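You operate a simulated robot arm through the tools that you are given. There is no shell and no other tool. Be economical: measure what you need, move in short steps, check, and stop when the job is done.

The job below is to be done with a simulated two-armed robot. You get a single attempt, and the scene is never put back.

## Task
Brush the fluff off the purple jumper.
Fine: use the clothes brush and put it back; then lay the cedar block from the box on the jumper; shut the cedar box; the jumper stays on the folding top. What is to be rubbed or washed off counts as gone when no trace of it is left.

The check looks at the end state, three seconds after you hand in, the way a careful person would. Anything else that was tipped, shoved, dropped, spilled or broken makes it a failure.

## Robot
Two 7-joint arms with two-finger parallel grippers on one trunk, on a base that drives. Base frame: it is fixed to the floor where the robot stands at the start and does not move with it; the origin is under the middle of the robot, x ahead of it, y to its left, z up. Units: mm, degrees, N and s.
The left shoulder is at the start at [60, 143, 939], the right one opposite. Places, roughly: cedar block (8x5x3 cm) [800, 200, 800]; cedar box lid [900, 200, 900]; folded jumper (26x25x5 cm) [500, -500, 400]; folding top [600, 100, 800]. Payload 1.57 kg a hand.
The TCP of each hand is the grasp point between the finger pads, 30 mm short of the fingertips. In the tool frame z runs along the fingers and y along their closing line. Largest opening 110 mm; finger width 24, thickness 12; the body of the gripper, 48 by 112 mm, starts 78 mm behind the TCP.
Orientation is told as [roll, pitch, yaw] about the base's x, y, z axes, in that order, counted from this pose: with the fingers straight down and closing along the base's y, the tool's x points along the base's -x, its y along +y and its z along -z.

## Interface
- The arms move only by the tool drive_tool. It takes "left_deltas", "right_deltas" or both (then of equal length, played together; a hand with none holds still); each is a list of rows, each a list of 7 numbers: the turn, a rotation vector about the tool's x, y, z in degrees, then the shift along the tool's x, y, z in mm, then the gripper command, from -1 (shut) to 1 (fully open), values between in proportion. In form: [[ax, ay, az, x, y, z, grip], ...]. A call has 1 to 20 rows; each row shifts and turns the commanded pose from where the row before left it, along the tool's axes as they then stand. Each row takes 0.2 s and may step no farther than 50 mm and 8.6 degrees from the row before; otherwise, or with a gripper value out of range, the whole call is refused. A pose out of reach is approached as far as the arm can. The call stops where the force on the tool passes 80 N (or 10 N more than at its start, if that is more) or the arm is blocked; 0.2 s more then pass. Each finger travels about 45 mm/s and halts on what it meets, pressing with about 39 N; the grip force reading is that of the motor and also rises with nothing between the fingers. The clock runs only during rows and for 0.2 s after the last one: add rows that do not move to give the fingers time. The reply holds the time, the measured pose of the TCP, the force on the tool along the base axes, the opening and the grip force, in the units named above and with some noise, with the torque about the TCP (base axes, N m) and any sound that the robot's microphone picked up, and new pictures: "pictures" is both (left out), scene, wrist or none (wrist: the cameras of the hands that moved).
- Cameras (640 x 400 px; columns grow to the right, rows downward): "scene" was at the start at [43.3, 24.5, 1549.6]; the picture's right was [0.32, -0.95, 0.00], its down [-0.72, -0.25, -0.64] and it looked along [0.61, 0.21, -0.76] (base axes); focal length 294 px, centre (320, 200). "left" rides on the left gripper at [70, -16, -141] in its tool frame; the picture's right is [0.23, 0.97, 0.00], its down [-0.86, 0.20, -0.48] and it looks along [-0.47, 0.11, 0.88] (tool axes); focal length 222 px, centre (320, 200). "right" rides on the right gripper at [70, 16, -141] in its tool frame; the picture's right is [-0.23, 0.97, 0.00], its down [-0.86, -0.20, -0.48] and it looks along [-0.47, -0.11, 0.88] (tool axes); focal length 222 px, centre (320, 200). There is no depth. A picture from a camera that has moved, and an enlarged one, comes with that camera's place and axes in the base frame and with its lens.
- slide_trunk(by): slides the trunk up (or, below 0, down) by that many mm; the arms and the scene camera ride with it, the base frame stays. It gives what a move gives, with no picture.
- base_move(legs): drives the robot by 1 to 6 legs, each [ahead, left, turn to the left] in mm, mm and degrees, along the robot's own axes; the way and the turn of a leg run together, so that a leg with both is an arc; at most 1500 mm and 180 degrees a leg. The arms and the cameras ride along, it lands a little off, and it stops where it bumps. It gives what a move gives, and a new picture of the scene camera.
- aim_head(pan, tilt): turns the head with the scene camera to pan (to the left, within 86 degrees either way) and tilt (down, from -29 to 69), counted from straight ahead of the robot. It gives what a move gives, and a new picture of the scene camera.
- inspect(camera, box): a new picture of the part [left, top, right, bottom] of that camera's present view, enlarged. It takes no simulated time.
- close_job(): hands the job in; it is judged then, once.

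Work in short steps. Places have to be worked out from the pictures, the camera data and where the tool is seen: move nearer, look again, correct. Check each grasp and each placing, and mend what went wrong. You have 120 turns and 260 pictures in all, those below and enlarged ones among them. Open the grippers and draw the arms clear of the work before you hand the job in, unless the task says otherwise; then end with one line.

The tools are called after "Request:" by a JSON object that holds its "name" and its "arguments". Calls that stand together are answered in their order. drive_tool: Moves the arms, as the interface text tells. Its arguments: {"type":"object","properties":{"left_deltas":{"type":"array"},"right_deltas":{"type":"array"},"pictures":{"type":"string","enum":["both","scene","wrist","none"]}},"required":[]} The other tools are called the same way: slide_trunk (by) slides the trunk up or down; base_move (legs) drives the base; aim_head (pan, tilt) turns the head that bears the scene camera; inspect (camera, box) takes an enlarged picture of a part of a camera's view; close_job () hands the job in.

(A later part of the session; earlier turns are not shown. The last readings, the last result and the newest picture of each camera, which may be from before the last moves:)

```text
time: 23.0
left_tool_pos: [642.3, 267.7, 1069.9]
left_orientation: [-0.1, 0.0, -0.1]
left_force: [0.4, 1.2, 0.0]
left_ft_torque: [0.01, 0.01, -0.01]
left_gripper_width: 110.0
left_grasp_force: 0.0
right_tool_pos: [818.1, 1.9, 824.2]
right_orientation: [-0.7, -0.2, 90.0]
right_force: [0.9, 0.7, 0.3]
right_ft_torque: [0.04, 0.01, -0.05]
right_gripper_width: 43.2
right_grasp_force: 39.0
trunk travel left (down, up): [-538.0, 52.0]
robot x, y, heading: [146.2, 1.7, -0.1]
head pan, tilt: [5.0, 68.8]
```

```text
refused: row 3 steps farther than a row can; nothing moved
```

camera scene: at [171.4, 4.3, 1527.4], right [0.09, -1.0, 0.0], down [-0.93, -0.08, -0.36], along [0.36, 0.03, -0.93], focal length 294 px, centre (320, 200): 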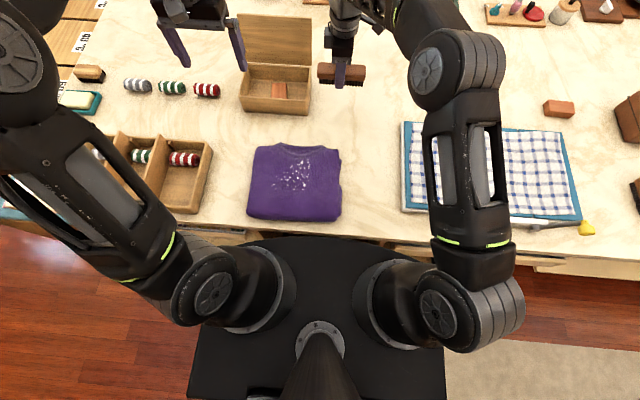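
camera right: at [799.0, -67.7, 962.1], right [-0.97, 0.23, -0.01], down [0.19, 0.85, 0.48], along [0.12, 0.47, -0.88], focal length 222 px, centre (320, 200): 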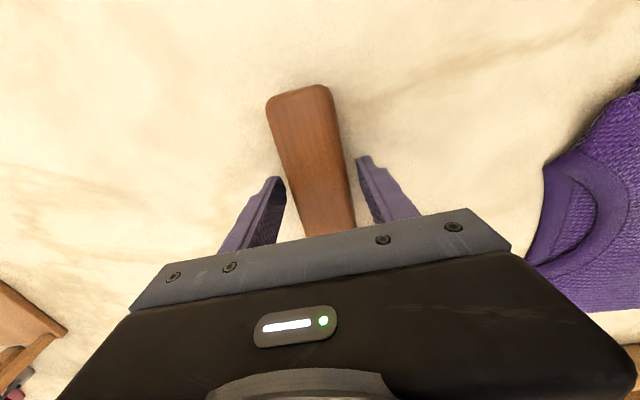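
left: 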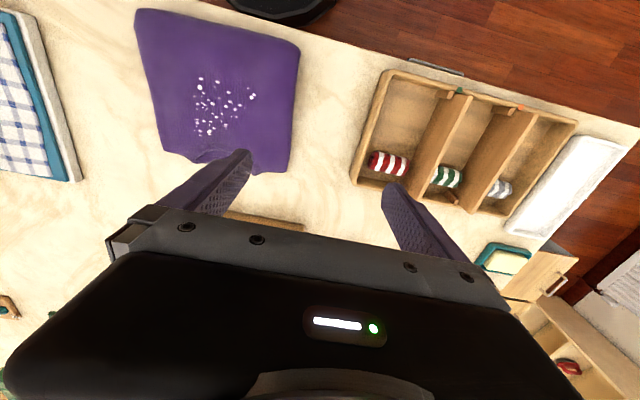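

Grip is good (43.2 mm at z 824). I resend the lift and carry with smaller steps, towards the jumper's far part at about [565, 105].

Request:
{"name": "drive_tool", "arguments": {"right_deltas": [[0, 0, 0, 0, 0, -25, -1], [0, 0, 0, 0, 10, -40, -1], [0, 0, 0, -15, 40, -20, -1], [0, 0, 0, -20, 40, 0, -1], [0, 0, 0, -20, 40, 0, -1], [0, 0, 0, -20, 40, 0, -1], [0, 0, 0, -20, 40, 0, -1], [0, 0, 0, -8, 38, 0, -1], [0, 0, 0, 0, 0, 0, -1]]}}

Request:
{"name": "inspect", "arguments": {"camera": "scene", "box": [230, 80, 390, 230]}}

```text
time: 25.0
left_tool_pos: [641.9, 266.7, 1072.2]
left_orientation: [-0.1, 0.1, 0.0]
left_force: [0.0, 0.3, -0.7]
left_ft_torque: [0.0, 0.01, 0.02]
left_gripper_width: 110.1
left_grasp_force: 0.1
right_tool_pos: [570.7, 104.1, 906.9]
right_orientation: [-0.7, -0.1, 90.1]
right_force: [0.0, 0.7, -1.9]
right_ft_torque: [0.0, 0.01, 0.01]
right_gripper_width: 43.1
right_grasp_force: 39.5
trunk travel left (down, up): [-538.0, 52.0]
robot x, y, heading: [145.6, 2.4, -0.3]
head pan, tilt: [5.0, 68.8]
camera scene: at [171.7, 4.4, 1527.5], right [0.09, -1.0, 0.0], down [-0.93, -0.08, -0.36], along [0.36, 0.03, -0.93], focal length 294 px, centre (320, 200)
camera right: at [551.0, 36.1, 1047.0], right [-0.97, 0.23, -0.01], down [0.19, 0.85, 0.48], along [0.12, 0.47, -0.88], focal length 222 px, centre (320, 200)
```

scene: 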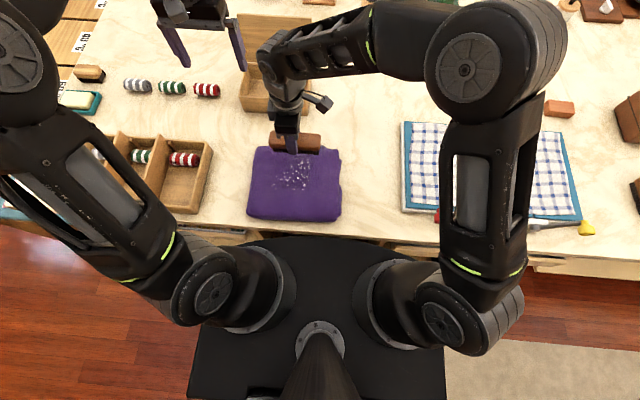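
right: 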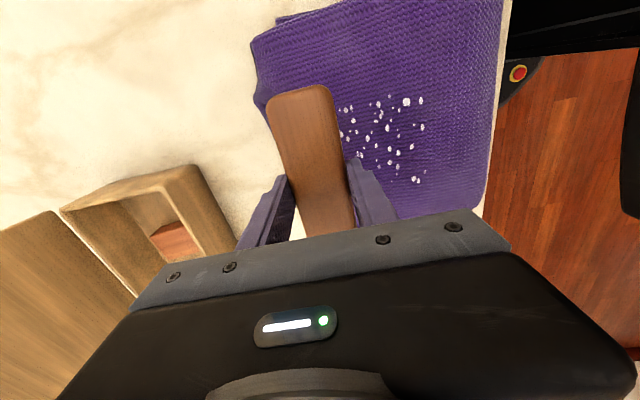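

```text
2.67 times, centred on (310, 155) of scene
camera zoom: at [171.7, 4.4, 1527.5], right [0.09, -1.0, 0.0], down [-0.93, -0.08, -0.36], along [0.36, 0.03, -0.93], focal length 784 px, centre (347, 320)
```

zoom: 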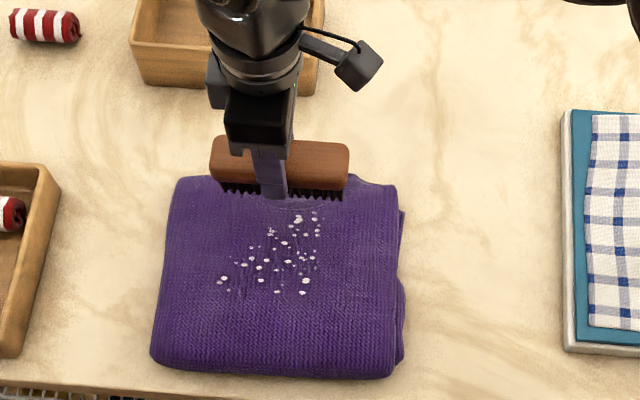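

The brush spans about y 42–172, covering all the fluff (y≈64–157, x≈465–555), so strokes along x will do. I go down gently at x≈580 towards first contact (expected at TCP z≈873).

Request:
{"name": "drive_tool", "arguments": {"right_deltas": [[0, 0, 0, 0, -10, 20, -1], [0, 0, 0, 0, 0, 8, -1], [0, 0, 0, 0, 0, 3, -1], [0, 0, 0, 0, 0, 0, -1]], "pictures": "none"}}

Request:
{"name": "inspect", "arguments": {"camera": "scene", "box": [250, 110, 350, 180]}}

```text
time: 26.0
left_tool_pos: [641.6, 268.5, 1071.1]
left_orientation: [0.0, 0.0, 0.0]
left_force: [-0.3, -0.9, -0.5]
left_ft_torque: [0.01, -0.02, 0.03]
left_gripper_width: 109.9
left_grasp_force: 0.1
right_tool_pos: [579.9, 103.6, 876.8]
right_orientation: [-0.8, -0.2, 90.0]
right_force: [-0.3, -0.2, -1.5]
right_ft_torque: [0.06, -0.02, 0.01]
right_gripper_width: 43.2
right_grasp_force: 39.0
trunk travel left (down, up): [-538.0, 52.0]
robot x, y, heading: [146.7, 0.2, 0.2]
head pan, tilt: [5.0, 68.8]
```

```text
5.71 times, centred on (300, 145) of scene
camera zoom: at [171.2, 4.4, 1527.5], right [0.09, -1.0, 0.0], down [-0.93, -0.08, -0.36], along [0.36, 0.03, -0.93], focal length 1681 px, centre (434, 514)
```

zoom: 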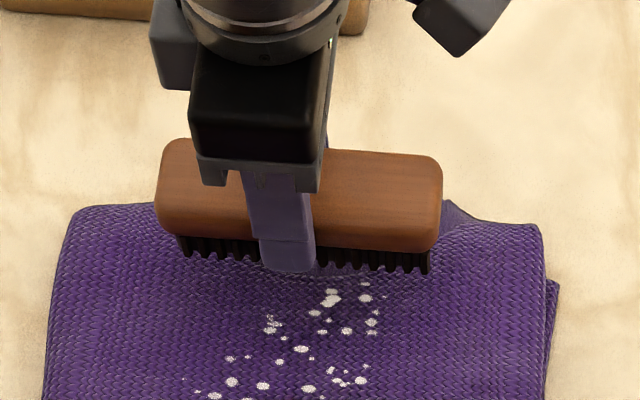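

No contact yet; I go down 6 mm more.

Request:
{"name": "drive_tool", "arguments": {"right_deltas": [[0, 0, 0, 0, 0, 3, -1], [0, 0, 0, 0, 0, 3, -1], [0, 0, 0, 0, 0, 0, -1]], "pictures": "none"}}

```text
time: 26.8
left_tool_pos: [642.9, 267.5, 1072.0]
left_orientation: [0.0, -0.1, 0.0]
left_force: [0.2, -0.1, 0.5]
left_ft_torque: [0.0, -0.01, -0.04]
left_gripper_width: 110.0
left_grasp_force: 0.0
right_tool_pos: [581.1, 103.0, 869.9]
right_orientation: [-0.7, 0.0, 90.1]
right_force: [0.4, 1.1, -0.9]
right_ft_torque: [0.02, -0.01, 0.02]
right_gripper_width: 43.3
right_grasp_force: 38.8
trunk travel left (down, up): [-538.0, 52.0]
robot x, y, heading: [145.7, -0.2, -0.1]
head pan, tilt: [5.0, 68.8]
```

Still free at 870 here in the collar dip. I sweep slowly towards the jumper's middle at this height and watch the force.

Request:
{"name": "drive_tool", "arguments": {"right_deltas": [[0, 0, 0, 0, 15, 0, -1], [0, 0, 0, 0, 15, 0, -1], [0, 0, 0, 0, 15, 0, -1]], "pictures": "none"}}

Request:
{"name": "inspect", "arguments": {"camera": "scene", "box": [250, 120, 350, 190]}}

```text
time: 27.6
left_tool_pos: [641.2, 267.9, 1071.5]
left_orientation: [0.1, 0.0, 0.0]
left_force: [-0.2, 0.2, 0.3]
left_ft_torque: [0.04, -0.02, 0.01]
left_gripper_width: 109.6
left_grasp_force: 0.1
right_tool_pos: [533.5, 103.8, 870.0]
right_orientation: [-0.9, 0.0, 90.1]
right_force: [0.2, -0.8, -1.4]
right_ft_torque: [-0.01, 0.0, -0.01]
right_gripper_width: 43.1
right_grasp_force: 39.1
trunk travel left (down, up): [-538.0, 52.0]
robot x, y, heading: [149.3, 0.2, -0.1]
head pan, tilt: [5.0, 68.8]
```

```text
5.71 times, centred on (300, 155) of scene
camera zoom: at [170.9, 4.5, 1527.5], right [0.09, -1.0, 0.0], down [-0.93, -0.08, -0.36], along [0.36, 0.03, -0.93], focal length 1681 px, centre (434, 457)
```

zoom: 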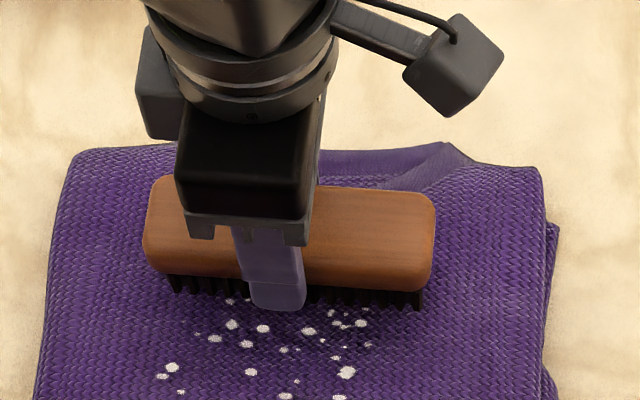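

No contact at 870. I go down here by 5 mm.

Request:
{"name": "drive_tool", "arguments": {"right_deltas": [[0, 0, 0, 0, 0, 3, -1], [0, 0, 0, 0, 0, 2, -1], [0, 0, 0, 0, 0, 0, -1]], "pictures": "none"}}

```text
time: 28.4
left_tool_pos: [639.8, 266.5, 1072.5]
left_orientation: [-0.1, -0.1, -0.1]
left_force: [0.0, 0.5, -0.3]
left_ft_torque: [-0.01, 0.01, 0.0]
left_gripper_width: 110.0
left_grasp_force: 0.0
right_tool_pos: [534.4, 104.1, 867.2]
right_orientation: [-1.0, -0.3, 90.0]
right_force: [-0.9, -3.6, 28.5]
right_ft_torque: [-0.72, 0.18, 0.02]
right_gripper_width: 43.0
right_grasp_force: 39.1
trunk travel left (down, up): [-538.0, 52.0]
robot x, y, heading: [145.3, -2.8, -0.0]
head pan, tilt: [5.0, 68.8]
```

Contact found: 28 N at a commanded 865, so the surface is met at TCP z≈868; pressure is a bit more on the −y side. I lift, go back to x≈580, and stroke toward the robot with light pressure at a commanded ≈866.

Request:
{"name": "drive_tool", "arguments": {"right_deltas": [[0, 0.8, 0, 0, 0, -8, -1], [0, 0, 0, 0, -45, 0, -1], [0, 0, 0, 0, 0, 4, -1], [0, 0, 0, 0, 0, 3, -1], [0, 0, 0, 0, 10, 0, -1], [0, 0, 0, 0, 10, 0, -1], [0, 0, 0, 0, 10, 0, -1], [0, 0, 0, 0, 10, 0, -1]], "pictures": "none"}}

Request:
{"name": "drive_tool", "arguments": {"right_deltas": [[0, 0, 0, 0, 10, 0, -1], [0, 0, 0, 0, 10, 0, -1], [0, 0, 0, 0, 10, 0, -1], [0, 0, 0, 0, 10, 0, -1]], "pictures": "scene"}}

Request:
{"name": "inspect", "arguments": {"camera": "scene", "box": [240, 120, 360, 230]}}

```text
time: 30.2
left_tool_pos: [642.8, 266.8, 1071.4]
left_orientation: [0.0, -0.1, -0.2]
left_force: [-0.5, -0.3, 0.1]
left_ft_torque: [0.0, 0.0, -0.01]
left_gripper_width: 109.9
left_grasp_force: 0.0
right_tool_pos: [540.2, 104.3, 867.3]
right_orientation: [-0.9, 0.6, 89.9]
right_force: [11.2, -1.1, 24.4]
right_ft_torque: [0.56, -0.14, -0.13]
right_gripper_width: 43.2
right_grasp_force: 38.5
trunk travel left (down, up): [-538.0, 52.0]
robot x, y, heading: [144.3, -0.4, -0.3]
head pan, tilt: [5.0, 68.8]
```

```text
time: 31.2
left_tool_pos: [642.0, 267.6, 1071.1]
left_orientation: [0.1, 0.0, -0.1]
left_force: [0.4, -0.2, 0.2]
left_ft_torque: [-0.01, 0.0, 0.0]
left_gripper_width: 110.0
left_grasp_force: 0.1
right_tool_pos: [501.6, 104.6, 866.8]
right_orientation: [-1.0, 0.6, 89.9]
right_force: [17.7, -1.1, 32.6]
right_ft_torque: [-0.05, -0.34, 0.08]
right_gripper_width: 43.2
right_grasp_force: 39.4
trunk travel left (down, up): [-538.0, 52.0]
robot x, y, heading: [146.4, 0.5, 0.0]
head pan, tilt: [5.0, 68.8]
camera scene: at [171.5, 3.9, 1527.6], right [0.09, -1.0, 0.0], down [-0.93, -0.08, -0.36], along [0.36, 0.03, -0.93], focal length 294 px, centre (320, 200)
```

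scene: 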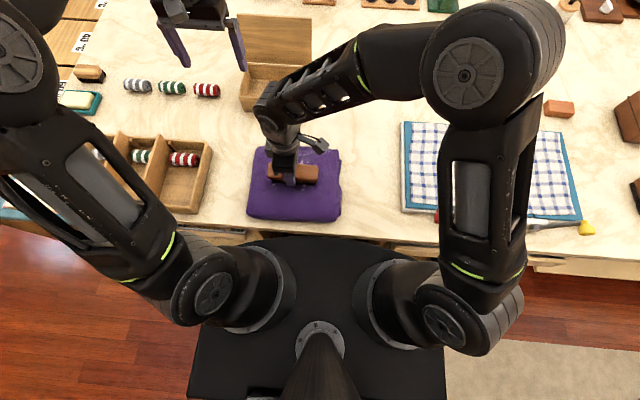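

```text
3.64 times, centred on (300, 175) of scene
camera zoom: at [171.5, 3.9, 1527.6], right [0.09, -1.0, 0.0], down [-0.93, -0.08, -0.36], along [0.36, 0.03, -0.93], focal length 1070 px, centre (393, 291)
```

zoom: 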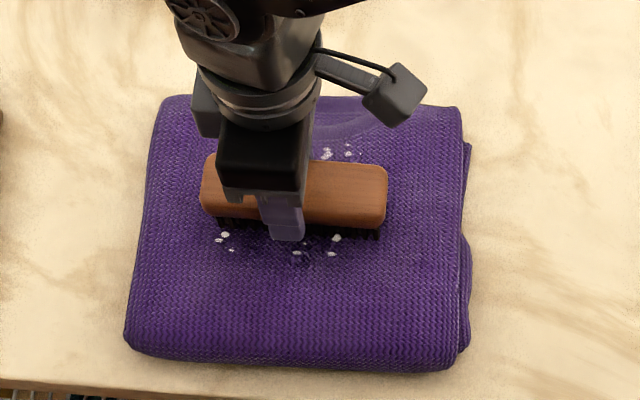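

Fluff is coming off; a few specks remain near the collar and ahead of the brush, and the jumper hasn't moved. 32 N is more than I want, so I ease off 1.5 mm and finish the stroke.

Request:
{"name": "drive_tool", "arguments": {"right_deltas": [[0, 0, 0, 0, 8, -1.5, -1], [0, 0, 0, 0, 10, 0, -1], [0, 0, 0, 0, 10, 0, -1], [0, 0, 0, 0, 10, 0, -1], [0, 0, 0, 0, 10, 0, -1], [0, 0, 0, 0, 5, 0, -1]], "pictures": "none"}}

Request:
{"name": "drive_tool", "arguments": {"right_deltas": [[0, 0, 0, 0, 0, -20, -1], [0, 0, 0, 0, 0, -30, -1], [0, 0, 0, 0, -40, 0, -1], [0, 0, 0, 0, -40, 0, -1], [0, 0, 0, 0, -40, 0, -1], [0, 0, 0, 0, -35, 0, -1], [0, 0, 0, 0, 0, 0, -1]], "pictures": "wrist"}}

Request:
{"name": "inspect", "arguments": {"camera": "scene", "box": [240, 120, 360, 230]}}

```text
time: 32.6
left_tool_pos: [643.0, 268.1, 1071.4]
left_orientation: [0.0, 0.0, -0.1]
left_force: [0.5, -0.1, -0.3]
left_ft_torque: [0.01, -0.03, 0.01]
left_gripper_width: 110.1
left_grasp_force: 0.1
right_tool_pos: [447.6, 104.5, 866.5]
right_orientation: [-0.9, 0.5, 90.1]
right_force: [14.9, 1.6, 24.1]
right_ft_torque: [0.0, -0.32, 0.0]
right_gripper_width: 43.1
right_grasp_force: 39.3
trunk travel left (down, up): [-538.0, 52.0]
robot x, y, heading: [144.5, 0.1, -0.1]
head pan, tilt: [5.0, 68.8]
```

```text
time: 34.2
left_tool_pos: [641.9, 267.4, 1072.2]
left_orientation: [0.0, 0.1, 0.0]
left_force: [0.2, 0.3, -0.4]
left_ft_torque: [0.0, 0.01, 0.0]
left_gripper_width: 110.1
left_grasp_force: 0.0
right_tool_pos: [601.6, 104.2, 919.1]
right_orientation: [-0.7, 0.7, 89.9]
right_force: [-0.6, 0.0, -1.8]
right_ft_torque: [-0.01, 0.01, -0.01]
right_gripper_width: 43.5
right_grasp_force: 39.4
trunk travel left (down, up): [-538.0, 52.0]
robot x, y, heading: [148.0, -0.5, -0.1]
head pan, tilt: [5.0, 68.8]
camera right: at [582.4, 37.5, 1058.8], right [-0.97, 0.23, -0.02], down [0.19, 0.86, 0.47], along [0.12, 0.46, -0.88], focal length 222 px, centre (320, 200)
```

right: 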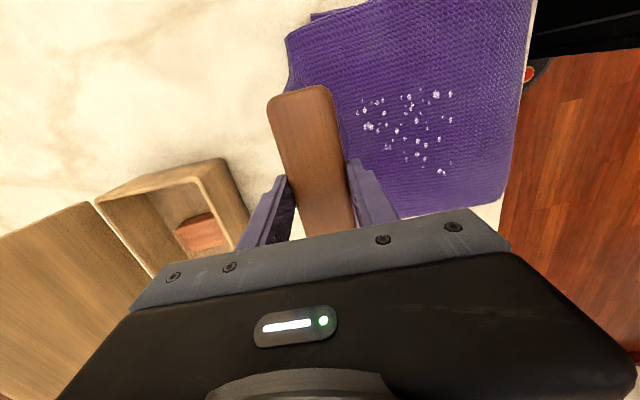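

```text
3.64 times, centred on (300, 175) of scene
camera zoom: at [171.0, 4.4, 1527.5], right [0.09, -1.0, 0.0], down [-0.93, -0.08, -0.36], along [0.36, 0.03, -0.93], focal length 1070 px, centre (393, 291)
```

zoom: 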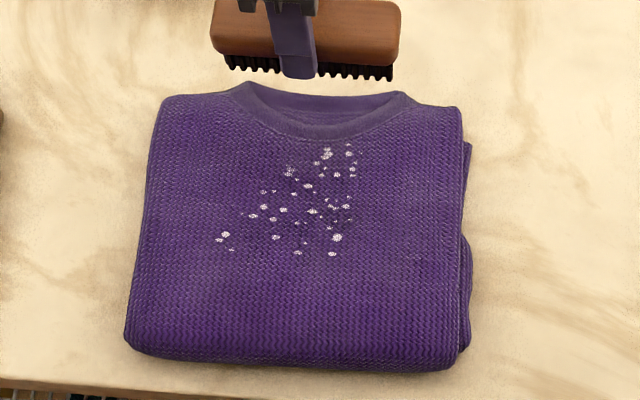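

One pass thinned the specks but they're still there, so it takes several. I go on with back-and-forth strokes over x≈580…450 at the same light pressure.

Request:
{"name": "drive_tool", "arguments": {"right_deltas": [[0, 0, 0, 0, 20, 40, -1], [0, 0, 0, 0, 0, 12, -1], [0, 0, 0, 0, 20, 0, -1], [0, 0, 0, 0, 20, 0, -1], [0, 0, 0, 0, 20, 0, -1], [0, 0, 0, 0, 20, 0, -1], [0, 0, 0, 0, 20, 0, -1], [0, 0, 0, 0, 20, 0, -1], [0, 0, 0, 0, -20, 0, -1], [0, 0, 0, 0, -20, 0, -1], [0, 0, 0, 0, -20, 0, -1], [0, 0, 0, 0, -20, 0, -1], [0, 0, 0, 0, -20, 0, -1], [0, 0, 0, 0, 20, 0, -1], [0, 0, 0, 0, 20, 0, -1], [0, 0, 0, 0, 20, 0, -1], [0, 0, 0, 0, 20, 0, -1], [0, 0, 0, 0, 20, 0, -1]], "pictures": "none"}}

Request:
{"name": "drive_tool", "arguments": {"right_deltas": [[0, 0, 0, 0, -20, 0, -1], [0, 0, 0, 0, -20, 0, -1], [0, 0, 0, 0, -20, 0, -1], [0, 0, 0, 0, -20, 0, -1], [0, 0, 0, 0, -20, 0, -1], [0, 0, 0, 0, 20, 0, -1], [0, 0, 0, 0, 20, 0, -1], [0, 0, 0, 0, 20, 0, -1], [0, 0, 0, 0, 20, 0, -1], [0, 0, 0, 0, 20, 0, -1], [0, 0, 0, 0, 0, -20, -1], [0, 0, 0, 0, 0, -30, -1], [0, 0, 0, 0, -40, 0, -1], [0, 0, 0, 0, -40, 0, -1], [0, 0, 0, 0, -40, 0, -1], [0, 0, 0, 0, -20, 0, -1]], "pictures": "none"}}

Request:
{"name": "inspect", "arguments": {"camera": "scene", "box": [240, 120, 360, 230]}}

```text
time: 38.0
left_tool_pos: [641.6, 267.4, 1071.7]
left_orientation: [0.0, 0.0, -0.1]
left_force: [0.5, -0.1, 0.1]
left_ft_torque: [0.01, 0.03, 0.0]
left_gripper_width: 110.2
left_grasp_force: 0.1
right_tool_pos: [462.0, 103.8, 864.2]
right_orientation: [-0.9, 0.5, 90.0]
right_force: [13.3, 0.4, 27.2]
right_ft_torque: [-0.7, -0.19, 0.4]
right_gripper_width: 43.1
right_grasp_force: 39.4
trunk travel left (down, up): [-538.0, 52.0]
robot x, y, heading: [147.0, -1.1, 0.1]
head pan, tilt: [5.0, 68.8]
```

```text
time: 41.4
left_tool_pos: [642.2, 267.0, 1071.5]
left_orientation: [0.0, -0.1, -0.1]
left_force: [-0.5, 0.3, -0.1]
left_ft_torque: [0.01, 0.0, 0.0]
left_gripper_width: 110.0
left_grasp_force: 0.0
right_tool_pos: [601.2, 104.3, 915.7]
right_orientation: [-0.7, 0.8, 89.9]
right_force: [0.0, -0.3, -1.1]
right_ft_torque: [-0.01, -0.03, -0.01]
right_gripper_width: 43.1
right_grasp_force: 38.4
trunk travel left (down, up): [-538.0, 52.0]
robot x, y, heading: [145.5, 0.4, -0.2]
head pan, tilt: [5.0, 68.8]
```

```text
3.64 times, centred on (300, 175) of scene
camera zoom: at [171.4, 4.4, 1527.5], right [0.09, -1.0, 0.0], down [-0.93, -0.08, -0.36], along [0.36, 0.03, -0.93], focal length 1070 px, centre (393, 291)
```

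zoom: 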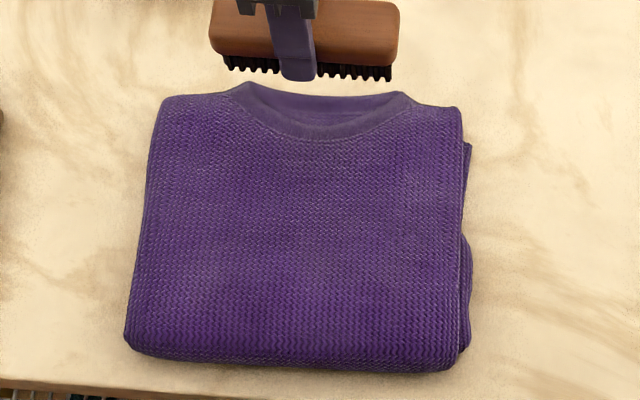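

The jumper looks clean and unmoved. I check it with a stronger enlargement and the wrist camera for faint traces.

Request:
{"name": "inspect", "arguments": {"camera": "scene", "box": [265, 148, 325, 200]}}

Request:
{"name": "inspect", "arguments": {"camera": "right", "box": [330, 40, 530, 210]}}

```text
7.69 times, centred on (295, 174) of scene
camera zoom: at [171.4, 4.4, 1527.5], right [0.09, -1.0, 0.0], down [-0.93, -0.08, -0.36], along [0.36, 0.03, -0.93], focal length 2262 px, centre (512, 400)
```

zoom: 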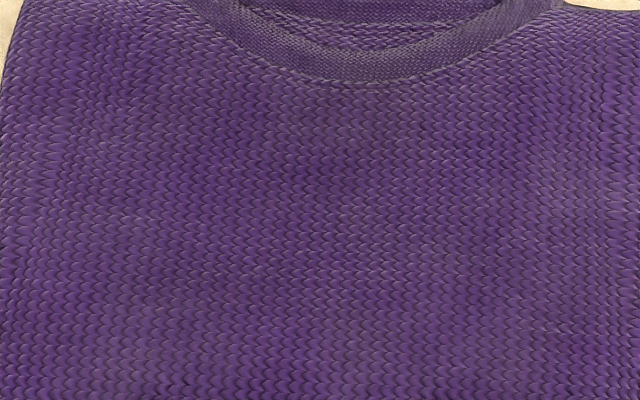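

```text
2.35 times, centred on (430, 125) of right
camera zoom: at [582.2, 38.0, 1056.3], right [-0.97, 0.23, -0.01], down [0.19, 0.86, 0.47], along [0.12, 0.46, -0.88], focal length 523 px, centre (61, 376)
```

zoom: 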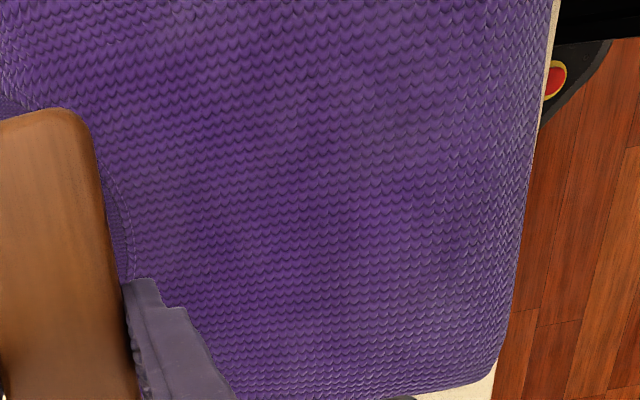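

No trace visible. For safety I give two more light strokes, then lift.

Request:
{"name": "drive_tool", "arguments": {"right_deltas": [[0, 0, 0, 0, 15, 36, -1], [0, 0, 0, 0, 0, 12, -1], [0, 0, 0, 0, 20, 1, -1], [0, 0, 0, 0, 20, 0, -1], [0, 0, 0, 0, 20, 0, -1], [0, 0, 0, 0, 20, 0, -1], [0, 0, 0, 0, 20, 0, -1], [0, 0, 0, 0, 20, 0, -1], [0, 0, 0, 0, -20, 0, -1], [0, 0, 0, 0, -20, 0, -1], [0, 0, 0, 0, -20, 0, -1], [0, 0, 0, 0, -20, 0, -1], [0, 0, 0, 0, -20, 0, -1], [0, 0, 0, 0, 0, -20, -1], [0, 0, 0, 0, 0, -30, -1], [0, 0, 0, 10, -40, 0, -1], [0, 0, 0, 15, -40, 0, -1], [0, 0, 0, 0, 0, 0, -1]]}}

Request:
{"name": "inspect", "arguments": {"camera": "scene", "box": [240, 80, 360, 230]}}

```text
time: 45.2
left_tool_pos: [641.3, 267.3, 1072.3]
left_orientation: [0.0, -0.1, -0.1]
left_force: [-0.3, -0.9, 0.5]
left_ft_torque: [-0.01, 0.02, 0.01]
left_gripper_width: 110.2
left_grasp_force: 0.1
right_tool_pos: [646.4, 78.4, 917.5]
right_orientation: [-0.7, 0.6, 90.0]
right_force: [0.4, 0.4, -0.3]
right_ft_torque: [-0.01, -0.02, -0.01]
right_gripper_width: 43.2
right_grasp_force: 38.8
trunk travel left (down, up): [-538.0, 52.0]
robot x, y, heading: [145.5, -0.5, -0.2]
head pan, tilt: [5.0, 68.8]
camera scene: at [171.1, 4.6, 1527.5], right [0.09, -1.0, 0.0], down [-0.93, -0.08, -0.36], along [0.36, 0.03, -0.93], focal length 294 px, centre (320, 200)
camera right: at [627.2, 13.2, 1059.1], right [-0.97, 0.23, -0.02], down [0.19, 0.86, 0.47], along [0.12, 0.46, -0.88], focal length 222 px, centre (320, 200)
```

scene: 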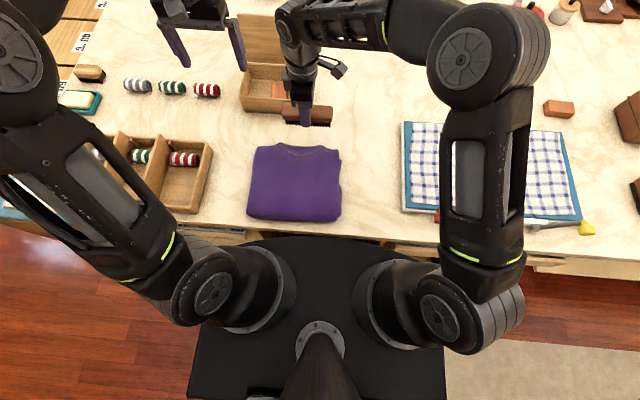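
right: 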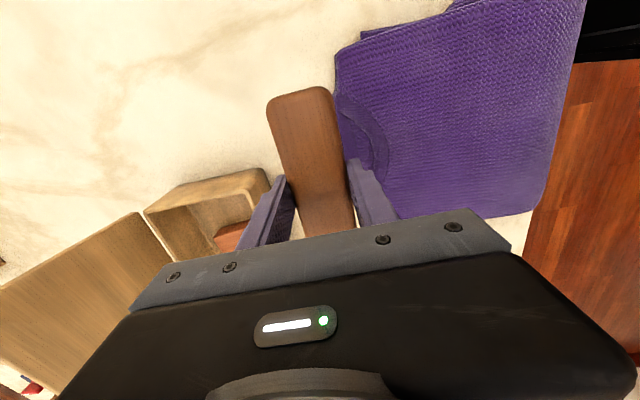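

```text
2.67 times, centred on (300, 155) of scene
camera zoom: at [171.1, 4.6, 1527.5], right [0.09, -1.0, 0.0], down [-0.93, -0.08, -0.36], along [0.36, 0.03, -0.93], focal length 784 px, centre (373, 320)
```

zoom: 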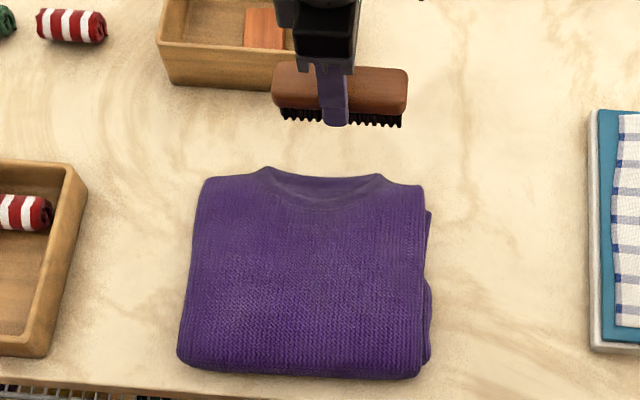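

Clean. Now I carry the brush back: first sideways clear of the box, then ahead, down to z≈850.

Request:
{"name": "drive_tool", "arguments": {"right_deltas": [[0, 0, 0, 40, 0, 0, -1], [0, -0.8, 0, 37, 0, 0, -1], [0, 0, 0, 0, -45, 0, -1], [0, 0, 0, 0, -45, 0, -1], [0, 0, 0, 0, -45, -5, -1], [0, 0, 0, 0, -36, 25, -1], [0, 0, 0, 0, 0, 30, -1], [0, 0, 0, 0, 0, 15, -1], [0, 0, 0, 0, 0, 0, -1]]}}

Request:
{"name": "inspect", "arguments": {"camera": "scene", "box": [290, 50, 390, 120]}}

```text
time: 47.2
left_tool_pos: [642.2, 267.8, 1070.8]
left_orientation: [0.0, 0.0, -0.1]
left_force: [-0.1, -1.0, 0.1]
left_ft_torque: [0.0, 0.01, -0.02]
left_gripper_width: 109.8
left_grasp_force: 0.1
right_tool_pos: [816.6, 2.9, 855.3]
right_orientation: [-0.7, -0.2, 90.0]
right_force: [0.6, 0.2, -0.1]
right_ft_torque: [0.0, 0.0, 0.0]
right_gripper_width: 43.4
right_grasp_force: 39.0
trunk travel left (down, up): [-538.0, 52.0]
robot x, y, heading: [145.6, -3.1, -0.2]
head pan, tilt: [5.0, 68.8]
camera scene: at [171.2, 4.2, 1527.5], right [0.09, -1.0, 0.0], down [-0.93, -0.08, -0.36], along [0.36, 0.03, -0.93], focal length 294 px, centre (320, 200)
camera right: at [797.5, -66.5, 995.3], right [-0.97, 0.23, -0.01], down [0.19, 0.85, 0.48], along [0.12, 0.47, -0.88], focal length 222 px, centre (320, 200)
```

scene: 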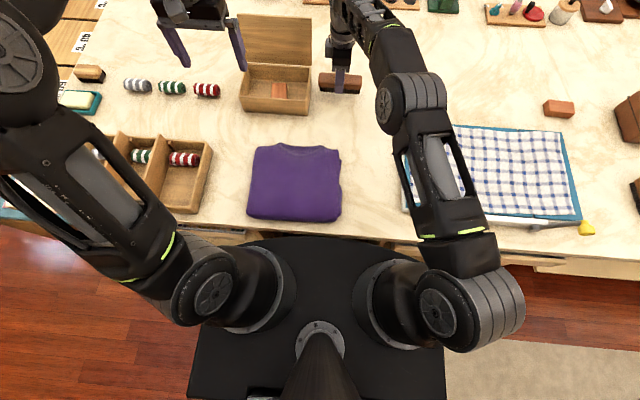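
right: 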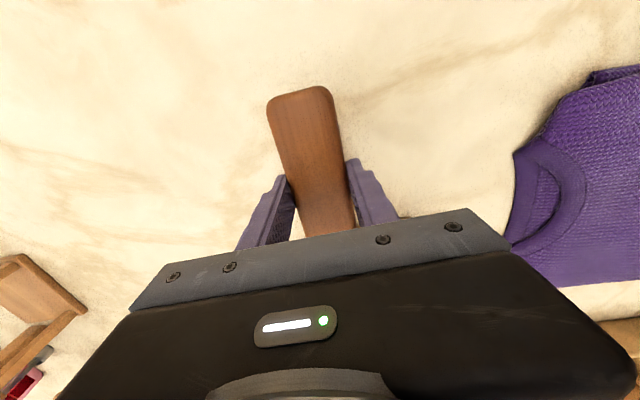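

```text
5.71 times, centred on (340, 85) of scene
camera zoom: at [171.2, 4.2, 1527.5], right [0.09, -1.0, 0.0], down [-0.93, -0.08, -0.36], along [0.36, 0.03, -0.93], focal length 1681 px, centre (206, 857)
```

zoom: 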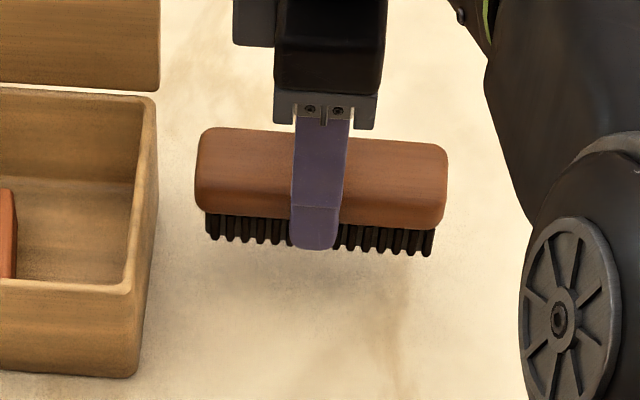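

Over its place, I lower to about 1 mm above the old height and check the force.

Request:
{"name": "drive_tool", "arguments": {"right_deltas": [[0, 0, 0, 0, 0, 15, -1], [0, 0, 0, 0, 0, 10, -1], [0, 0, 0, 0, 0, 4, -1], [0, 0, 0, 0, 0, 0, -1]], "pictures": "none"}}

```text
time: 48.2
left_tool_pos: [641.8, 266.2, 1072.7]
left_orientation: [0.0, 0.0, -0.2]
left_force: [-0.4, 0.1, 0.2]
left_ft_torque: [0.0, 0.01, -0.01]
left_gripper_width: 109.8
left_grasp_force: 0.2
right_tool_pos: [818.4, 1.8, 825.9]
right_orientation: [-0.7, -0.1, 89.9]
right_force: [-0.1, -1.5, -1.7]
right_ft_torque: [0.0, 0.03, 0.0]
right_gripper_width: 43.1
right_grasp_force: 39.6
trunk travel left (down, up): [-538.0, 52.0]
robot x, y, heading: [145.0, -1.8, -0.1]
head pan, tilt: [5.0, 68.8]
```

Request:
{"name": "drive_tool", "arguments": {"right_deltas": [[0, 0, 0, 0, 0, 2, -1], [0, 0, 0, 0, 0, 1, -1], [0, 0, 0, 0, 0, 0, -1]], "pictures": "none"}}

```text
time: 49.0
left_tool_pos: [641.3, 267.0, 1072.4]
left_orientation: [0.0, 0.0, -0.1]
left_force: [0.6, -0.1, -0.5]
left_ft_torque: [-0.02, 0.01, 0.02]
left_gripper_width: 110.0
left_grasp_force: 0.0
right_tool_pos: [817.8, 0.9, 823.6]
right_orientation: [-0.7, -0.2, 90.0]
right_force: [0.1, 0.8, -1.5]
right_ft_torque: [-0.02, -0.04, 0.0]
right_gripper_width: 43.0
right_grasp_force: 38.9
trunk travel left (down, up): [-538.0, 52.0]
robot x, y, heading: [141.8, 0.2, -0.1]
head pan, tilt: [5.0, 68.8]
```

Still free at 823.6, so the brush rode up a little in the grip during brushing. I lower further in small steps.

Request:
{"name": "drive_tool", "arguments": {"right_deltas": [[0, 0, 0, 0, 0, 1.5, -1], [0, 0, 0, 0, 0, 1, -1], [0, 0, 0, 0, 0, 0, -1]], "pictures": "none"}}

```text
time: 49.8
left_tool_pos: [640.1, 267.6, 1072.0]
left_orientation: [-0.1, 0.0, -0.1]
left_force: [0.6, 0.3, 0.2]
left_ft_torque: [0.0, 0.0, -0.01]
left_gripper_width: 109.8
left_grasp_force: 0.1
right_tool_pos: [817.9, 2.1, 822.9]
right_orientation: [-1.0, -0.2, 90.0]
right_force: [-0.5, 0.6, 12.8]
right_ft_torque: [-0.78, 0.26, -0.04]
right_gripper_width: 43.2
right_grasp_force: 39.0
trunk travel left (down, up): [-538.0, 52.0]
robot x, y, heading: [141.3, -0.9, -0.0]
head pan, tilt: [5.0, 68.8]
```

The bristles touch now (one end first, slight tilt); I open gently, let it settle, and look.

Request:
{"name": "drive_tool", "arguments": {"right_deltas": [[0, 0, 0, 0, 0, 0, 0.0], [0, 0, 0, 0, 0, 0, 0.1], [0, 0, 0, 0, 0, 0, 0.1], [0, 0, 0, 0, 0, 0, 0.3], [0, 0, 0, 0, 0, -10, 0.3], [0, 0, 0, 0, 0, -30, 0.3], [0, 0, 0, 0, 0, -40, 0.3], [0, 0, 0, 0, 0, 0, 0.5]]}}

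Request:
{"name": "inspect", "arguments": {"camera": "scene", "box": [290, 50, 390, 120]}}

```text
time: 51.6
left_tool_pos: [642.8, 267.1, 1072.4]
left_orientation: [-0.1, 0.3, -0.1]
left_force: [-0.2, 0.0, 0.1]
left_ft_torque: [0.01, 0.06, 0.05]
left_gripper_width: 109.7
left_grasp_force: 0.1
right_tool_pos: [817.4, 2.5, 902.6]
right_orientation: [-1.0, -0.3, 90.0]
right_force: [0.0, 0.0, -0.9]
right_ft_torque: [0.03, 0.01, 0.01]
right_gripper_width: 82.3
right_grasp_force: 0.1
trunk travel left (down, up): [-538.0, 52.0]
robot x, y, heading: [145.6, 1.6, -0.0]
head pan, tilt: [5.0, 68.8]
camera scene: at [171.7, 4.1, 1527.5], right [0.09, -1.0, 0.0], down [-0.93, -0.08, -0.36], along [0.36, 0.03, -0.93], focal length 294 px, centre (320, 200)
camera right: at [797.1, -66.6, 1041.6], right [-0.97, 0.23, -0.01], down [0.19, 0.85, 0.49], along [0.12, 0.47, -0.87], focal length 222 px, centre (320, 200)
```

scene: 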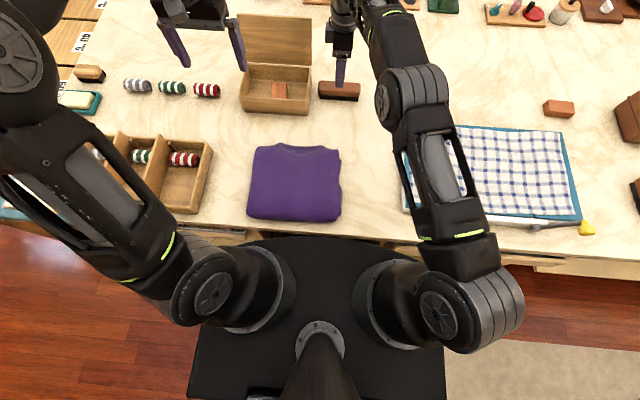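
right: 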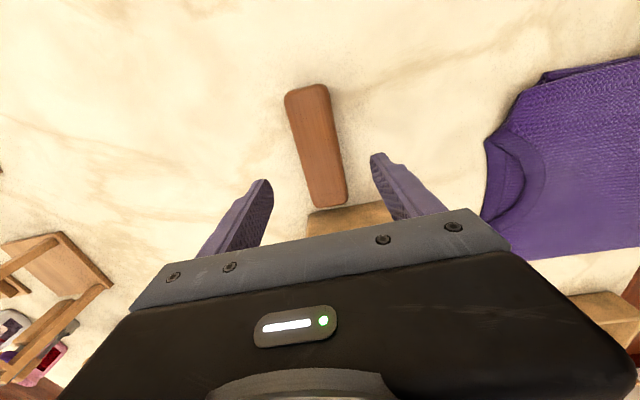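

```text
5.71 times, centred on (340, 85) of scene
camera zoom: at [171.7, 4.1, 1527.5], right [0.09, -1.0, 0.0], down [-0.93, -0.08, -0.36], along [0.36, 0.03, -0.93], focal length 1681 px, centre (206, 857)
```

zoom: 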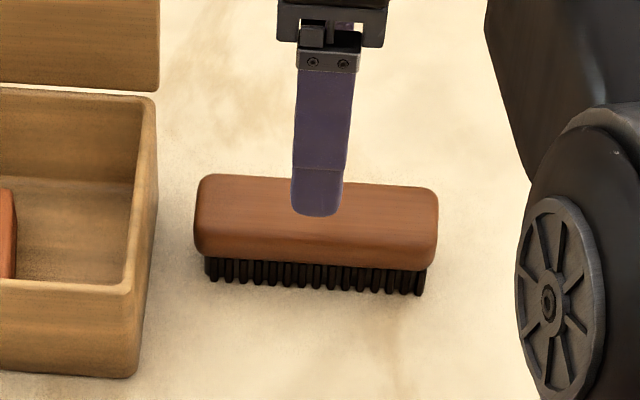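

The brush stands back at its place. I withdraw the right arm and at the same time bring the left hand over the cedar box, at height, to look in.

Request:
{"name": "drive_tool", "arguments": {"right_deltas": [[0, 0, 0, 0, 0, -45, 0.5], [0, 0, 0, 30, 35, -15, 0.5], [0, 0, 0, 30, 35, 0, 0.5], [0, 0, 0, 30, 35, 0, 0.5], [0, 0, 0, 30, 35, 0, 0.5], [0, 0, 0, 30, 35, 0, 0.5], [0, 0, 0, 30, 35, 0, 0.5]], "left_deltas": [[0, 0, 0, 0, 0, 0, 1], [0, 0, 0, 0, 0, 0, 1], [0, 0, 0, -20, -20, 20, 1], [0, 0, 0, -20, -20, 20, 1], [0, 0, 0, -20, -20, 20, 1], [0, 0, 0, -20, -20, 20, 1], [0, 0, 0, 0, 0, 0, 1]]}}

```text
time: 53.2
left_tool_pos: [721.0, 187.9, 991.5]
left_orientation: [0.0, 0.0, -0.1]
left_force: [-0.4, 0.9, 1.1]
left_ft_torque: [-0.01, 0.0, 0.03]
left_gripper_width: 110.2
left_grasp_force: 0.1
right_tool_pos: [602.8, -179.8, 925.2]
right_orientation: [-0.8, -0.2, 90.1]
right_force: [0.3, -0.1, 0.1]
right_ft_torque: [0.03, -0.04, -0.01]
right_gripper_width: 82.5
right_grasp_force: 0.1
right hand out of reach, approached as far as the arm can: row 1
trunk travel left (down, up): [-538.0, 52.0]
robot x, y, heading: [143.5, 0.7, -0.1]
head pan, tilt: [5.0, 68.8]
camera scene: at [170.0, 3.9, 1527.5], right [0.09, -1.0, 0.0], down [-0.93, -0.08, -0.36], along [0.36, 0.03, -0.93], focal length 294 px, centre (320, 200)
camera right: at [584.3, -248.0, 1064.1], right [-0.97, 0.23, -0.01], down [0.19, 0.85, 0.48], along [0.12, 0.47, -0.88], focal length 222 px, centre (320, 200)
camera left: at [652.5, 168.2, 1134.4], right [-0.23, 0.97, 0.0], down [0.86, 0.2, 0.48], along [0.47, 0.11, -0.88], focal length 222 px, centre (320, 200)
```

scene: 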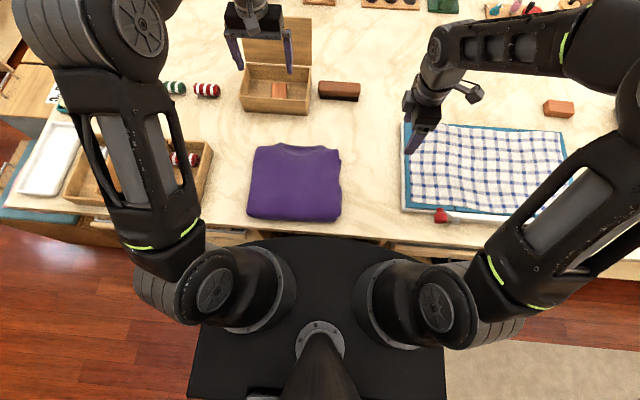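
right: 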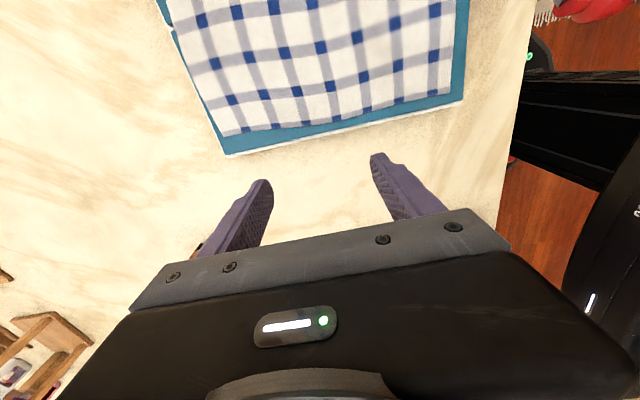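
left: 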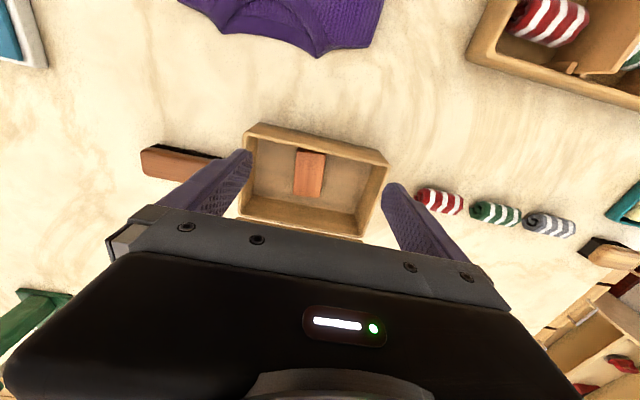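

The block lies in the box with its long side along x, centre about [782, 183], turned ≈+6°, and its top near z≈818. I move the left hand above it with the gripper half open (≈77 mm), then look again.

Request:
{"name": "drive_tool", "arguments": {"left_deltas": [[0, 0, -6, -30, -2, 30, 0.4], [0, 0, 0, -31, 0, 35, 0.4], [0, 0, 0, 0, 0, 35, 0.4], [0, 0, 0, 0, 0, 0, 0.4]], "pictures": "wrist"}}

Request:
{"name": "inspect", "arguments": {"camera": "scene", "box": [220, 20, 340, 120]}}

```text
time: 54.2
left_tool_pos: [782.8, 189.6, 892.4]
left_orientation: [0.1, 0.0, 5.9]
left_force: [0.5, 0.1, -0.5]
left_ft_torque: [0.01, -0.01, 0.01]
left_gripper_width: 77.0
left_grasp_force: 0.1
right_tool_pos: [605.0, -179.6, 923.5]
right_orientation: [-0.7, -0.1, 90.0]
right_force: [0.2, -0.1, 0.1]
right_ft_torque: [-0.01, 0.01, 0.02]
right_gripper_width: 82.5
right_grasp_force: 0.0
trunk travel left (down, up): [-538.0, 52.0]
robot x, y, heading: [144.2, 1.4, -0.4]
head pan, tilt: [5.0, 68.8]
camera left: at [716.7, 163.6, 1034.5], right [-0.33, 0.95, 0.0], down [0.83, 0.29, 0.48], along [0.45, 0.16, -0.88], focal length 222 px, centre (320, 200)
```

left: 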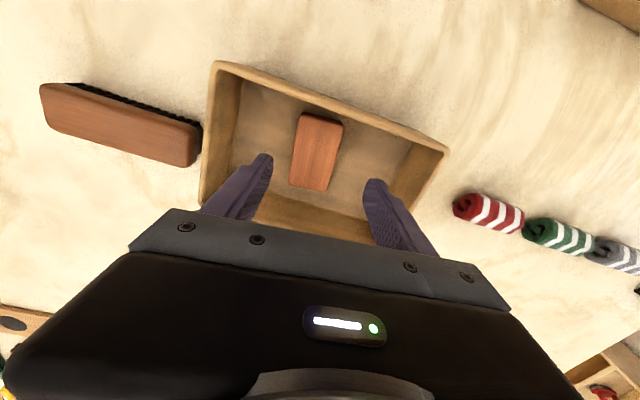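

```text
4.00 times, centred on (280, 70) of scene
camera zoom: at [171.2, 4.4, 1527.5], right [0.09, -1.0, 0.0], down [-0.93, -0.08, -0.36], along [0.36, 0.03, -0.93], focal length 1176 px, centre (480, 720)
```

zoom: 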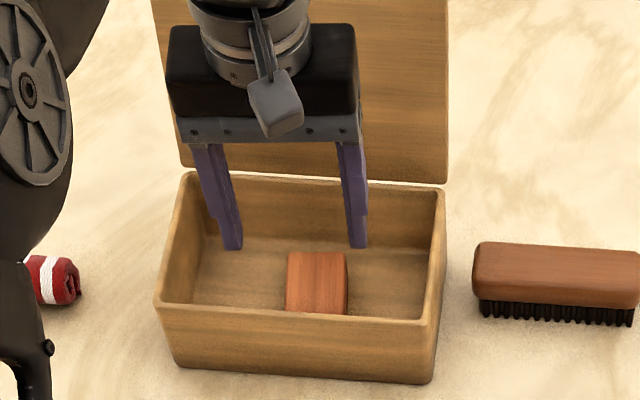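

Second view confirms: block centre [781, 181], yaw ≈7°, top z≈818. I shift 8 mm and descend so the fingertips straddle it just above the box floor.

Request:
{"name": "drive_tool", "arguments": {"left_deltas": [[0, 0, -1, 2.9, -8.3, 0, 0.4], [0, 0, 0, 0, 0, 30, 0.4], [0, 0, 0, 0, 0, 25, 0.4], [0, 0, 0, 0, 0, 12, 0.4], [0, 0, 0, 0, 0, 0, 0.4]], "pictures": "wrist"}}

Request:
{"name": "inspect", "arguments": {"camera": "scene", "box": [220, 20, 340, 120]}}

```text
time: 55.4
left_tool_pos: [781.4, 180.6, 824.1]
left_orientation: [-0.1, 0.0, 6.9]
left_force: [-0.5, -0.1, -0.5]
left_ft_torque: [0.0, 0.0, -0.03]
left_gripper_width: 77.1
left_grasp_force: 0.0
right_tool_pos: [604.5, -178.6, 924.4]
right_orientation: [-0.7, -0.1, 90.0]
right_force: [0.4, 1.1, 0.3]
right_ft_torque: [-0.03, 0.02, -0.01]
right_gripper_width: 82.4
right_grasp_force: 0.0
trunk travel left (down, up): [-538.0, 52.0]
robot x, y, heading: [147.7, -1.9, -0.1]
head pan, tilt: [5.0, 68.8]
camera left: at [714.2, 153.6, 967.2], right [-0.34, 0.94, 0.0], down [0.82, 0.3, 0.48], along [0.45, 0.16, -0.88], focal length 222 px, centre (320, 200)
```

left: 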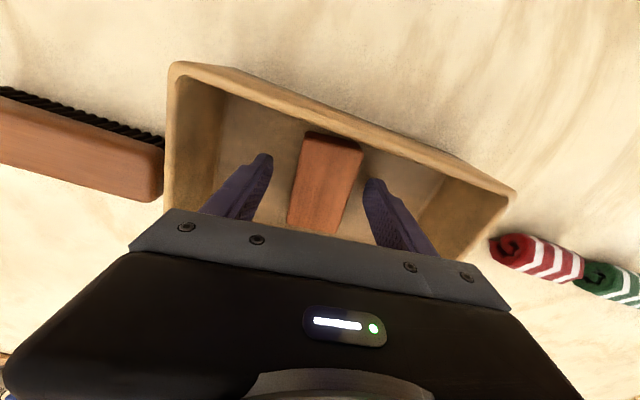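

```text
4.00 times, centred on (280, 70) of scene
camera zoom: at [171.2, 4.3, 1527.5], right [0.09, -1.0, 0.0], down [-0.93, -0.08, -0.36], along [0.36, 0.03, -0.93], focal length 1176 px, centre (480, 720)
```

zoom: 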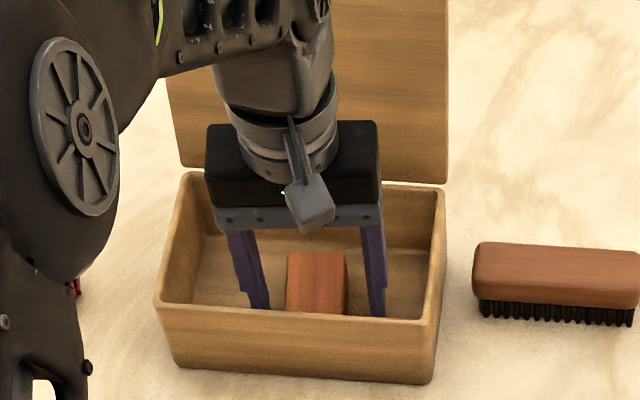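

The fingers straddle the block. I go 2 mm lower and close.

Request:
{"name": "drive_tool", "arguments": {"left_deltas": [[0, 0, 0, 0, 0, 2, 0.4], [0, 0, 0, 0, 0, 0, -1], [0, 0, 0, 0, 0, 0, -1], [0, 0, 0, 0, 0, 0, -1], [0, 0, 0, 0, 0, 0, -1]], "pictures": "none"}}

Request:
{"name": "drive_tool", "arguments": {"left_deltas": [[0, 0, 0, 0, 0, -20, -1], [0, 0, 0, 0, 0, -40, -1], [0, 0, 0, 0, 0, -45, -1], [0, 0, 0, 0, 0, 0, -1]], "pictures": "both"}}

```text
time: 56.6
left_tool_pos: [780.7, 180.7, 822.7]
left_orientation: [0.0, 0.0, 6.9]
left_force: [0.6, 0.1, -0.1]
left_ft_torque: [0.03, 0.02, -0.01]
left_gripper_width: 43.7
left_grasp_force: 32.2
right_tool_pos: [604.3, -178.7, 922.8]
right_orientation: [-0.7, -0.1, 90.0]
right_force: [0.4, 0.6, -0.1]
right_ft_torque: [0.01, -0.01, -0.02]
right_gripper_width: 82.6
right_grasp_force: 0.1
trunk travel left (down, up): [-538.0, 52.0]
robot x, y, heading: [143.3, -1.2, -0.2]
head pan, tilt: [5.0, 68.8]
```

```text
time: 57.6
left_tool_pos: [780.8, 180.0, 928.7]
left_orientation: [0.0, 0.1, 6.9]
left_force: [0.8, -0.1, -1.0]
left_ft_torque: [0.03, -0.02, 0.01]
left_gripper_width: 43.7
left_grasp_force: 39.3
right_tool_pos: [605.2, -179.4, 923.5]
right_orientation: [-0.7, -0.2, 90.0]
right_force: [0.8, -1.0, 0.8]
right_ft_torque: [0.01, 0.0, 0.0]
right_gripper_width: 82.8
right_grasp_force: 0.0
trunk travel left (down, up): [-538.0, 52.0]
robot x, y, heading: [147.1, -2.9, -0.1]
head pan, tilt: [5.0, 68.8]
camera scene: at [171.6, 4.4, 1527.5], right [0.09, -1.0, 0.0], down [-0.93, -0.08, -0.36], along [0.36, 0.03, -0.93], focal length 294 px, centre (320, 200)
camera left: at [714.4, 152.3, 1070.2], right [-0.34, 0.94, 0.0], down [0.83, 0.3, 0.48], along [0.45, 0.16, -0.88], focal length 222 px, centre (320, 200)
```

scene: 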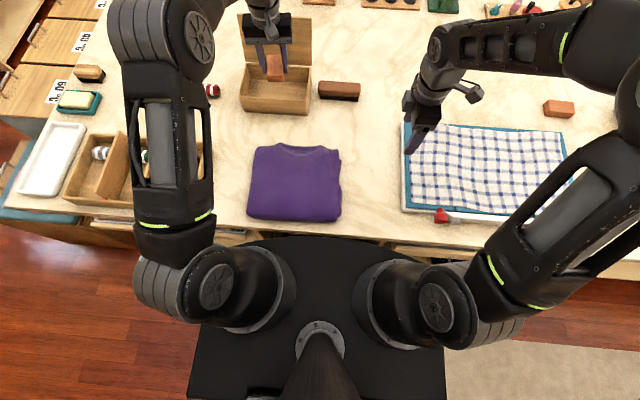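
left: 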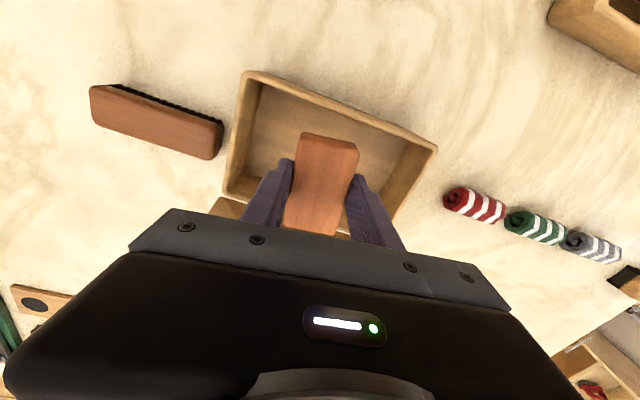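

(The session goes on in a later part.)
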